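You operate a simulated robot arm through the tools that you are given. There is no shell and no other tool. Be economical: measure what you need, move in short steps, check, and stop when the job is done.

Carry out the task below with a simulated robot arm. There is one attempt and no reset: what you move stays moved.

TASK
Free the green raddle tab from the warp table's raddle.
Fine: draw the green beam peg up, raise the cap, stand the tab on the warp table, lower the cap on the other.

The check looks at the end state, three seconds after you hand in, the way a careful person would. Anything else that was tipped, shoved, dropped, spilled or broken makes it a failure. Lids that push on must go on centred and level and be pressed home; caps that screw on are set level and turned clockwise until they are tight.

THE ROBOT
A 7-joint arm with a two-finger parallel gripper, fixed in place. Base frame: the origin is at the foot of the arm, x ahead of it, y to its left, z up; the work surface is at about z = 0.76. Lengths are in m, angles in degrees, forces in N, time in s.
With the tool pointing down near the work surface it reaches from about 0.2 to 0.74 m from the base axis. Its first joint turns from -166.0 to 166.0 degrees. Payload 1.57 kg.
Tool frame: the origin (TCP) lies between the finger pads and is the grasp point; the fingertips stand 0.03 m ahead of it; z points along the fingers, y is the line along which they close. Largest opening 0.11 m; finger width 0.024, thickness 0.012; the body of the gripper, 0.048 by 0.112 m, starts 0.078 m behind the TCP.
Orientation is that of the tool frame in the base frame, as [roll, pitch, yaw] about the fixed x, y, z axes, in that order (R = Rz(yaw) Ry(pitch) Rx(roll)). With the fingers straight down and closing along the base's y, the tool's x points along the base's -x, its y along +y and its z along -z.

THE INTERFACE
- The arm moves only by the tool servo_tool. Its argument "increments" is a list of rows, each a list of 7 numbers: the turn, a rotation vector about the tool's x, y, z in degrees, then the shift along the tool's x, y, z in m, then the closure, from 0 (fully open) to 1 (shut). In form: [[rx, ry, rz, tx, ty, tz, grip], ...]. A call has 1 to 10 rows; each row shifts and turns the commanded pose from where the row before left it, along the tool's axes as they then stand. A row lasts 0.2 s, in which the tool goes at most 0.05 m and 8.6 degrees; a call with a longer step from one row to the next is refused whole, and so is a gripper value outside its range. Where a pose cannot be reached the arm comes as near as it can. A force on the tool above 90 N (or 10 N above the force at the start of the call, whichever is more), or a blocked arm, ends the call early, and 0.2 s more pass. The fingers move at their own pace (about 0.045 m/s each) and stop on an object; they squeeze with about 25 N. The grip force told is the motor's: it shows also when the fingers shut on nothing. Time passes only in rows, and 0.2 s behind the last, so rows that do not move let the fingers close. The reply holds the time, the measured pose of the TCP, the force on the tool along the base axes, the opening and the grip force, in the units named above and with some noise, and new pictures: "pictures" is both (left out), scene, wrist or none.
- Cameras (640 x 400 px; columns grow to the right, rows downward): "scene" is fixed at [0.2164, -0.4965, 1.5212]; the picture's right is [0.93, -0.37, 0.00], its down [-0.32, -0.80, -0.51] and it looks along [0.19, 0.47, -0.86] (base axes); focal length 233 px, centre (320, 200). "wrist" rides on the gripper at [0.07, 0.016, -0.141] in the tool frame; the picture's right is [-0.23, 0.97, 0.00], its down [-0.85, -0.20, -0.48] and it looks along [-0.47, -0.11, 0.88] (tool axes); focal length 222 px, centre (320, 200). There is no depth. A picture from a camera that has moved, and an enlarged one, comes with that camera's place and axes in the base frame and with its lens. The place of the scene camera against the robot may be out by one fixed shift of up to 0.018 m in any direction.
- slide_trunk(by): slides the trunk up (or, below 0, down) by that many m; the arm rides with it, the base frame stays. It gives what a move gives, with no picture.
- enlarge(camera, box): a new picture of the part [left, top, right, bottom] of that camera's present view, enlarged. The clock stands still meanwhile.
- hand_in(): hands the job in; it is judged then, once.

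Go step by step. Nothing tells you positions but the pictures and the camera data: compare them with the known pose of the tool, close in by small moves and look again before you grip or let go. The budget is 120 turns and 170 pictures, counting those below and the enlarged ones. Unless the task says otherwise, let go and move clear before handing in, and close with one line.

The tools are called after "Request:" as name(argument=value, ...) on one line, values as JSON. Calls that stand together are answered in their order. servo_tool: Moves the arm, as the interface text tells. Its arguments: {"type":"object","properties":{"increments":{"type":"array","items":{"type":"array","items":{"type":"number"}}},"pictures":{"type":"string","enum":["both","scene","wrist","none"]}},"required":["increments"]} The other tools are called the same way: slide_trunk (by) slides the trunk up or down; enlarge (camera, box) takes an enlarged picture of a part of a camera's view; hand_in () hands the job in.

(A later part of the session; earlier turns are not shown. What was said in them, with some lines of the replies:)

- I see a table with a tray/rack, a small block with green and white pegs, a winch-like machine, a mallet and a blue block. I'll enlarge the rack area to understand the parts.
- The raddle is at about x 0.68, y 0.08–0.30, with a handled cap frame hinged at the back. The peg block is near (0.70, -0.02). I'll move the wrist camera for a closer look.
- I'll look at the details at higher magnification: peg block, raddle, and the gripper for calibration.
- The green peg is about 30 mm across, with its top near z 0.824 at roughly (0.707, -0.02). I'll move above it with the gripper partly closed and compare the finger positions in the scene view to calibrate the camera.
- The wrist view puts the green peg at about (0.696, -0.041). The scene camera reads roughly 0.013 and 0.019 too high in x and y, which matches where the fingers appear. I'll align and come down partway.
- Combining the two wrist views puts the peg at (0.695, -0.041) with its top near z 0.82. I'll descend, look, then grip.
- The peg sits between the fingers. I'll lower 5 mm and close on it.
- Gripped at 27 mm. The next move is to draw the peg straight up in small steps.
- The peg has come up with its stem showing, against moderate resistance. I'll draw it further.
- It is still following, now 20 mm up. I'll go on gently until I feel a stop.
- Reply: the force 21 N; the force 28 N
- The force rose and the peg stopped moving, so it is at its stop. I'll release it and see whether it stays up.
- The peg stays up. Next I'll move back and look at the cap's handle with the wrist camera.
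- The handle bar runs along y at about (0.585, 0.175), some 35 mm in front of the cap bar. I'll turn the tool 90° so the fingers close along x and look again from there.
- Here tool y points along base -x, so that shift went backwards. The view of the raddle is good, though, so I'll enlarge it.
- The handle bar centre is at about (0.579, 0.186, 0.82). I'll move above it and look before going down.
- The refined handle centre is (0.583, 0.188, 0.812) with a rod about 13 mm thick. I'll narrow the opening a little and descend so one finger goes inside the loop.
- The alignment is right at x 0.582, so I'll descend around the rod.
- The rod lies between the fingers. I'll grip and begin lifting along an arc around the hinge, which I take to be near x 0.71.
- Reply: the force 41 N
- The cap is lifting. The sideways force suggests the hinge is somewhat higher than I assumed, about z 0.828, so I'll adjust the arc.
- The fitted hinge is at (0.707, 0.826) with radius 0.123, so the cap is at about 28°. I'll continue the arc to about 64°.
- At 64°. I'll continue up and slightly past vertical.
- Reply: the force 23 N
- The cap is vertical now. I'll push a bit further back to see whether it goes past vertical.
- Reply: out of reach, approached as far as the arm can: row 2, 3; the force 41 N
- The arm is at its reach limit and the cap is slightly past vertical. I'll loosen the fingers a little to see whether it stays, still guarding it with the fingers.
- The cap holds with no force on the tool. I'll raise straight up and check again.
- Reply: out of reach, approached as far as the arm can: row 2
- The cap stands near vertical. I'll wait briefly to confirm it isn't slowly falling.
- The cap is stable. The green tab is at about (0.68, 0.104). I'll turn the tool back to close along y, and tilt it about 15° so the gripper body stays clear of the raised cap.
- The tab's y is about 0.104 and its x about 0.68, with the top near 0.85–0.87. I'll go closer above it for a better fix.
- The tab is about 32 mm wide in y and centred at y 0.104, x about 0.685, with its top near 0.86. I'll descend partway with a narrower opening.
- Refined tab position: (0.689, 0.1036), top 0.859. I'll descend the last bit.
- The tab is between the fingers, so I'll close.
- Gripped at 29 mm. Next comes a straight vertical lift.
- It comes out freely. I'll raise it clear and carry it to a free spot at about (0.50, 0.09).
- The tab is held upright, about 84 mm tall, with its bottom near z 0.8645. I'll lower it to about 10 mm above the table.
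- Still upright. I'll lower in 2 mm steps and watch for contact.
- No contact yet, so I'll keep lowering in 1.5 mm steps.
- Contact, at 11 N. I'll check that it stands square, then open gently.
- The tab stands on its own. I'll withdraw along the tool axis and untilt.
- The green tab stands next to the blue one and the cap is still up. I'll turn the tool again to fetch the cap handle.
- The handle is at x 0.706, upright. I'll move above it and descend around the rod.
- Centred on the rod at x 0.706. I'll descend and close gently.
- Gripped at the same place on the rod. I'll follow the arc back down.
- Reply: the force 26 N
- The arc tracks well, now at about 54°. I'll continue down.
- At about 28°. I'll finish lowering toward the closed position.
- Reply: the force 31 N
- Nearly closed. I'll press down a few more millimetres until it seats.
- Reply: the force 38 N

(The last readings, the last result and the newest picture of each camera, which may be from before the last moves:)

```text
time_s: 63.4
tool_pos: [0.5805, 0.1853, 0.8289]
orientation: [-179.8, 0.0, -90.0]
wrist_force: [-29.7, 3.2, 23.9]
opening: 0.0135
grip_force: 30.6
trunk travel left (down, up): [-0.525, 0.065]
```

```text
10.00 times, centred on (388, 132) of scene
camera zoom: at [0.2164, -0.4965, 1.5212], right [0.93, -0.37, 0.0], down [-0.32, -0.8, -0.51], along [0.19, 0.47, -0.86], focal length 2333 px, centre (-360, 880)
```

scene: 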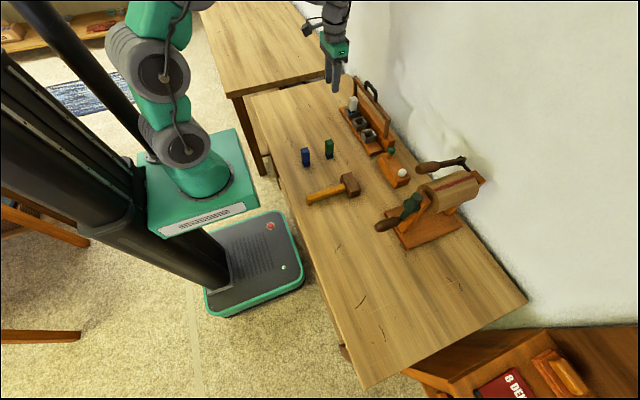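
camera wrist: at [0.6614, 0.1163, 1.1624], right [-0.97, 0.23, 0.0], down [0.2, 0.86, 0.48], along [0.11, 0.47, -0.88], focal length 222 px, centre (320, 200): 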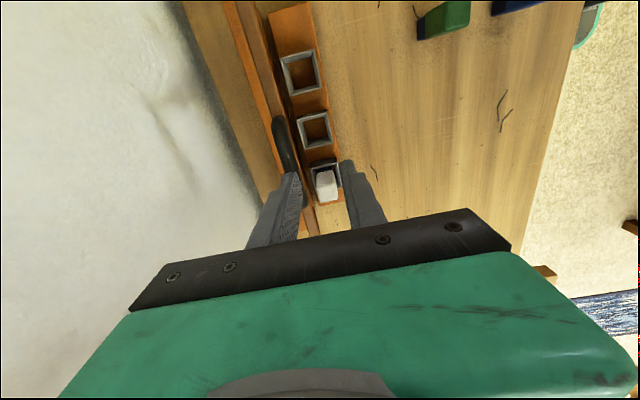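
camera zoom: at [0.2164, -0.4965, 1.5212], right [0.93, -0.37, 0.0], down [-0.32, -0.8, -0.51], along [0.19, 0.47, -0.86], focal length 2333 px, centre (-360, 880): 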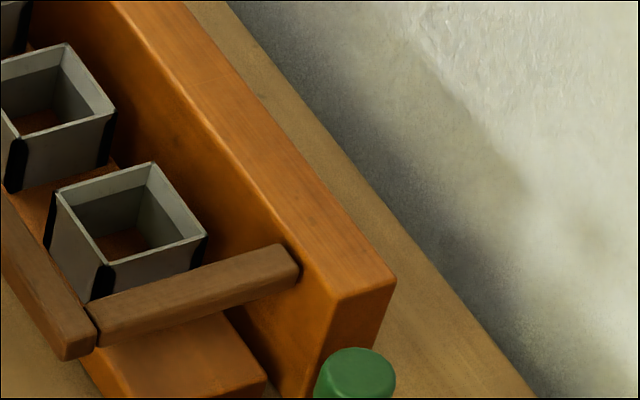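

The cap sits exactly as in the original view, with a reaction of 24 N, so it is closed. I'll release and rise straight up.

Request:
servo_tool(increments=[[0, 0, 0, 0, 0, -0.003, 1], [0, 0, 0, 0, 0, 0, 0.85], [0, 0, 0, 0, 0, 0, 0.76], [0, 0, 0, 0, 0, 0, 0.76], [0, 0, 0, 0, 0, 0, 0.76]], pictures="none")

Request:
enlarge(camera="wrist", box=[200, 100, 440, 250])

```text
time_s: 64.6
tool_pos: [0.5819, 0.1852, 0.8296]
orientation: [-180.0, -0.1, -90.2]
wrist_force: [0.5, 0.5, 0.7]
opening: 0.0266
grip_force: 0.1
trunk travel left (down, up): [-0.525, 0.065]
```

```text
2.67 times, centred on (320, 175) of wrist
camera zoom: at [0.5657, 0.1149, 0.9697], right [-0.97, 0.23, 0.0], down [0.2, 0.85, 0.48], along [0.11, 0.47, -0.88], focal length 592 px, centre (320, 267)
```

zoom: 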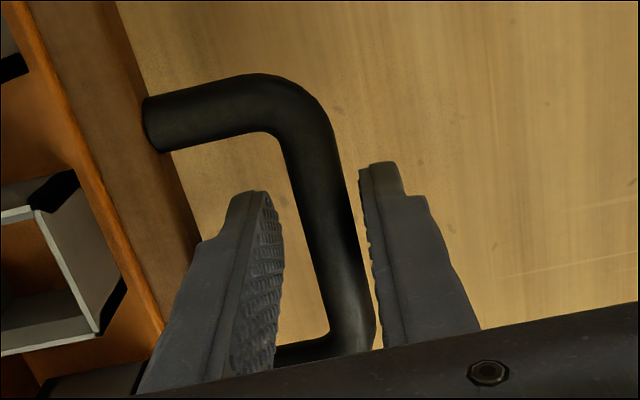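

The fingers are clear of the rod. I'll rise straight up and back away.

Request:
servo_tool(increments=[[0, 0, 0, 0, 0, -0.015, 0.76], [0, 0, 0, 0, 0, -0.03, 0.76], [0, 0, 0, 0, 0, -0.045, 0.76], [0, 0, 0, 0, 0, -0.045, 0.76], [0, 0, 0, -0.02, 0.04, -0.02, 0.7], [0, 0, 0, -0.02, 0.04, 0, 0.7], [0, 0, 0, -0.02, 0.04, 0, 0.7], [0, 0, 0, 0, 0, 0, 0.7]], pictures="scene")

Request:
enlarge(camera="scene", box=[290, 85, 434, 175])

```text
time_s: 66.4
tool_pos: [0.4627, 0.2428, 0.9838]
orientation: [180.0, 0.1, -90.1]
wrist_force: [-1.0, 0.2, 0.3]
opening: 0.0328
grip_force: 0.0
trunk travel left (down, up): [-0.525, 0.065]
```

scene: 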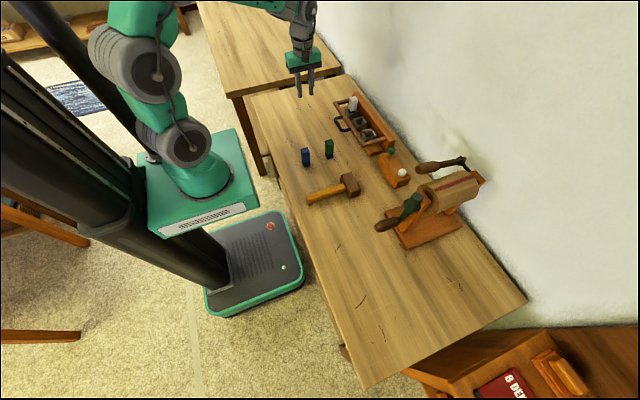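

```text
4.44 times, centred on (362, 130) of scene
camera zoom: at [0.2164, -0.4965, 1.5212], right [0.93, -0.37, 0.0], down [-0.32, -0.8, -0.51], along [0.19, 0.47, -0.86], focal length 1037 px, centre (133, 511)
```

zoom: 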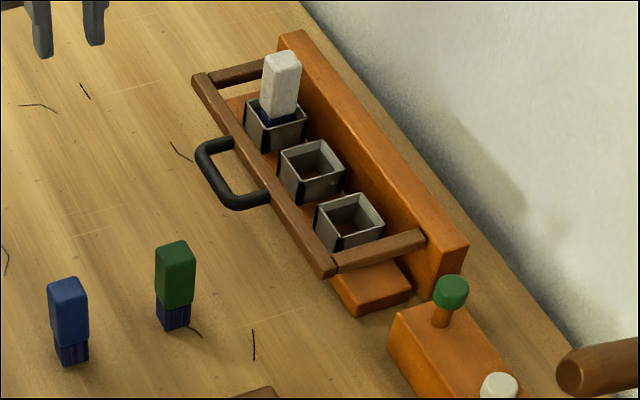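

The green peg is drawn up, the green tab stands on the table, and the cap is closed over the white tab with nothing else disturbed. I'm handing in.

Request:
hand_in()

```text
The job is handed in.
```

I freed the green tab from the raddle and stood it on the warp table. The green beam peg is drawn up to its stop and left there, the cap is lowered again over the white tab, and the job is handed in.
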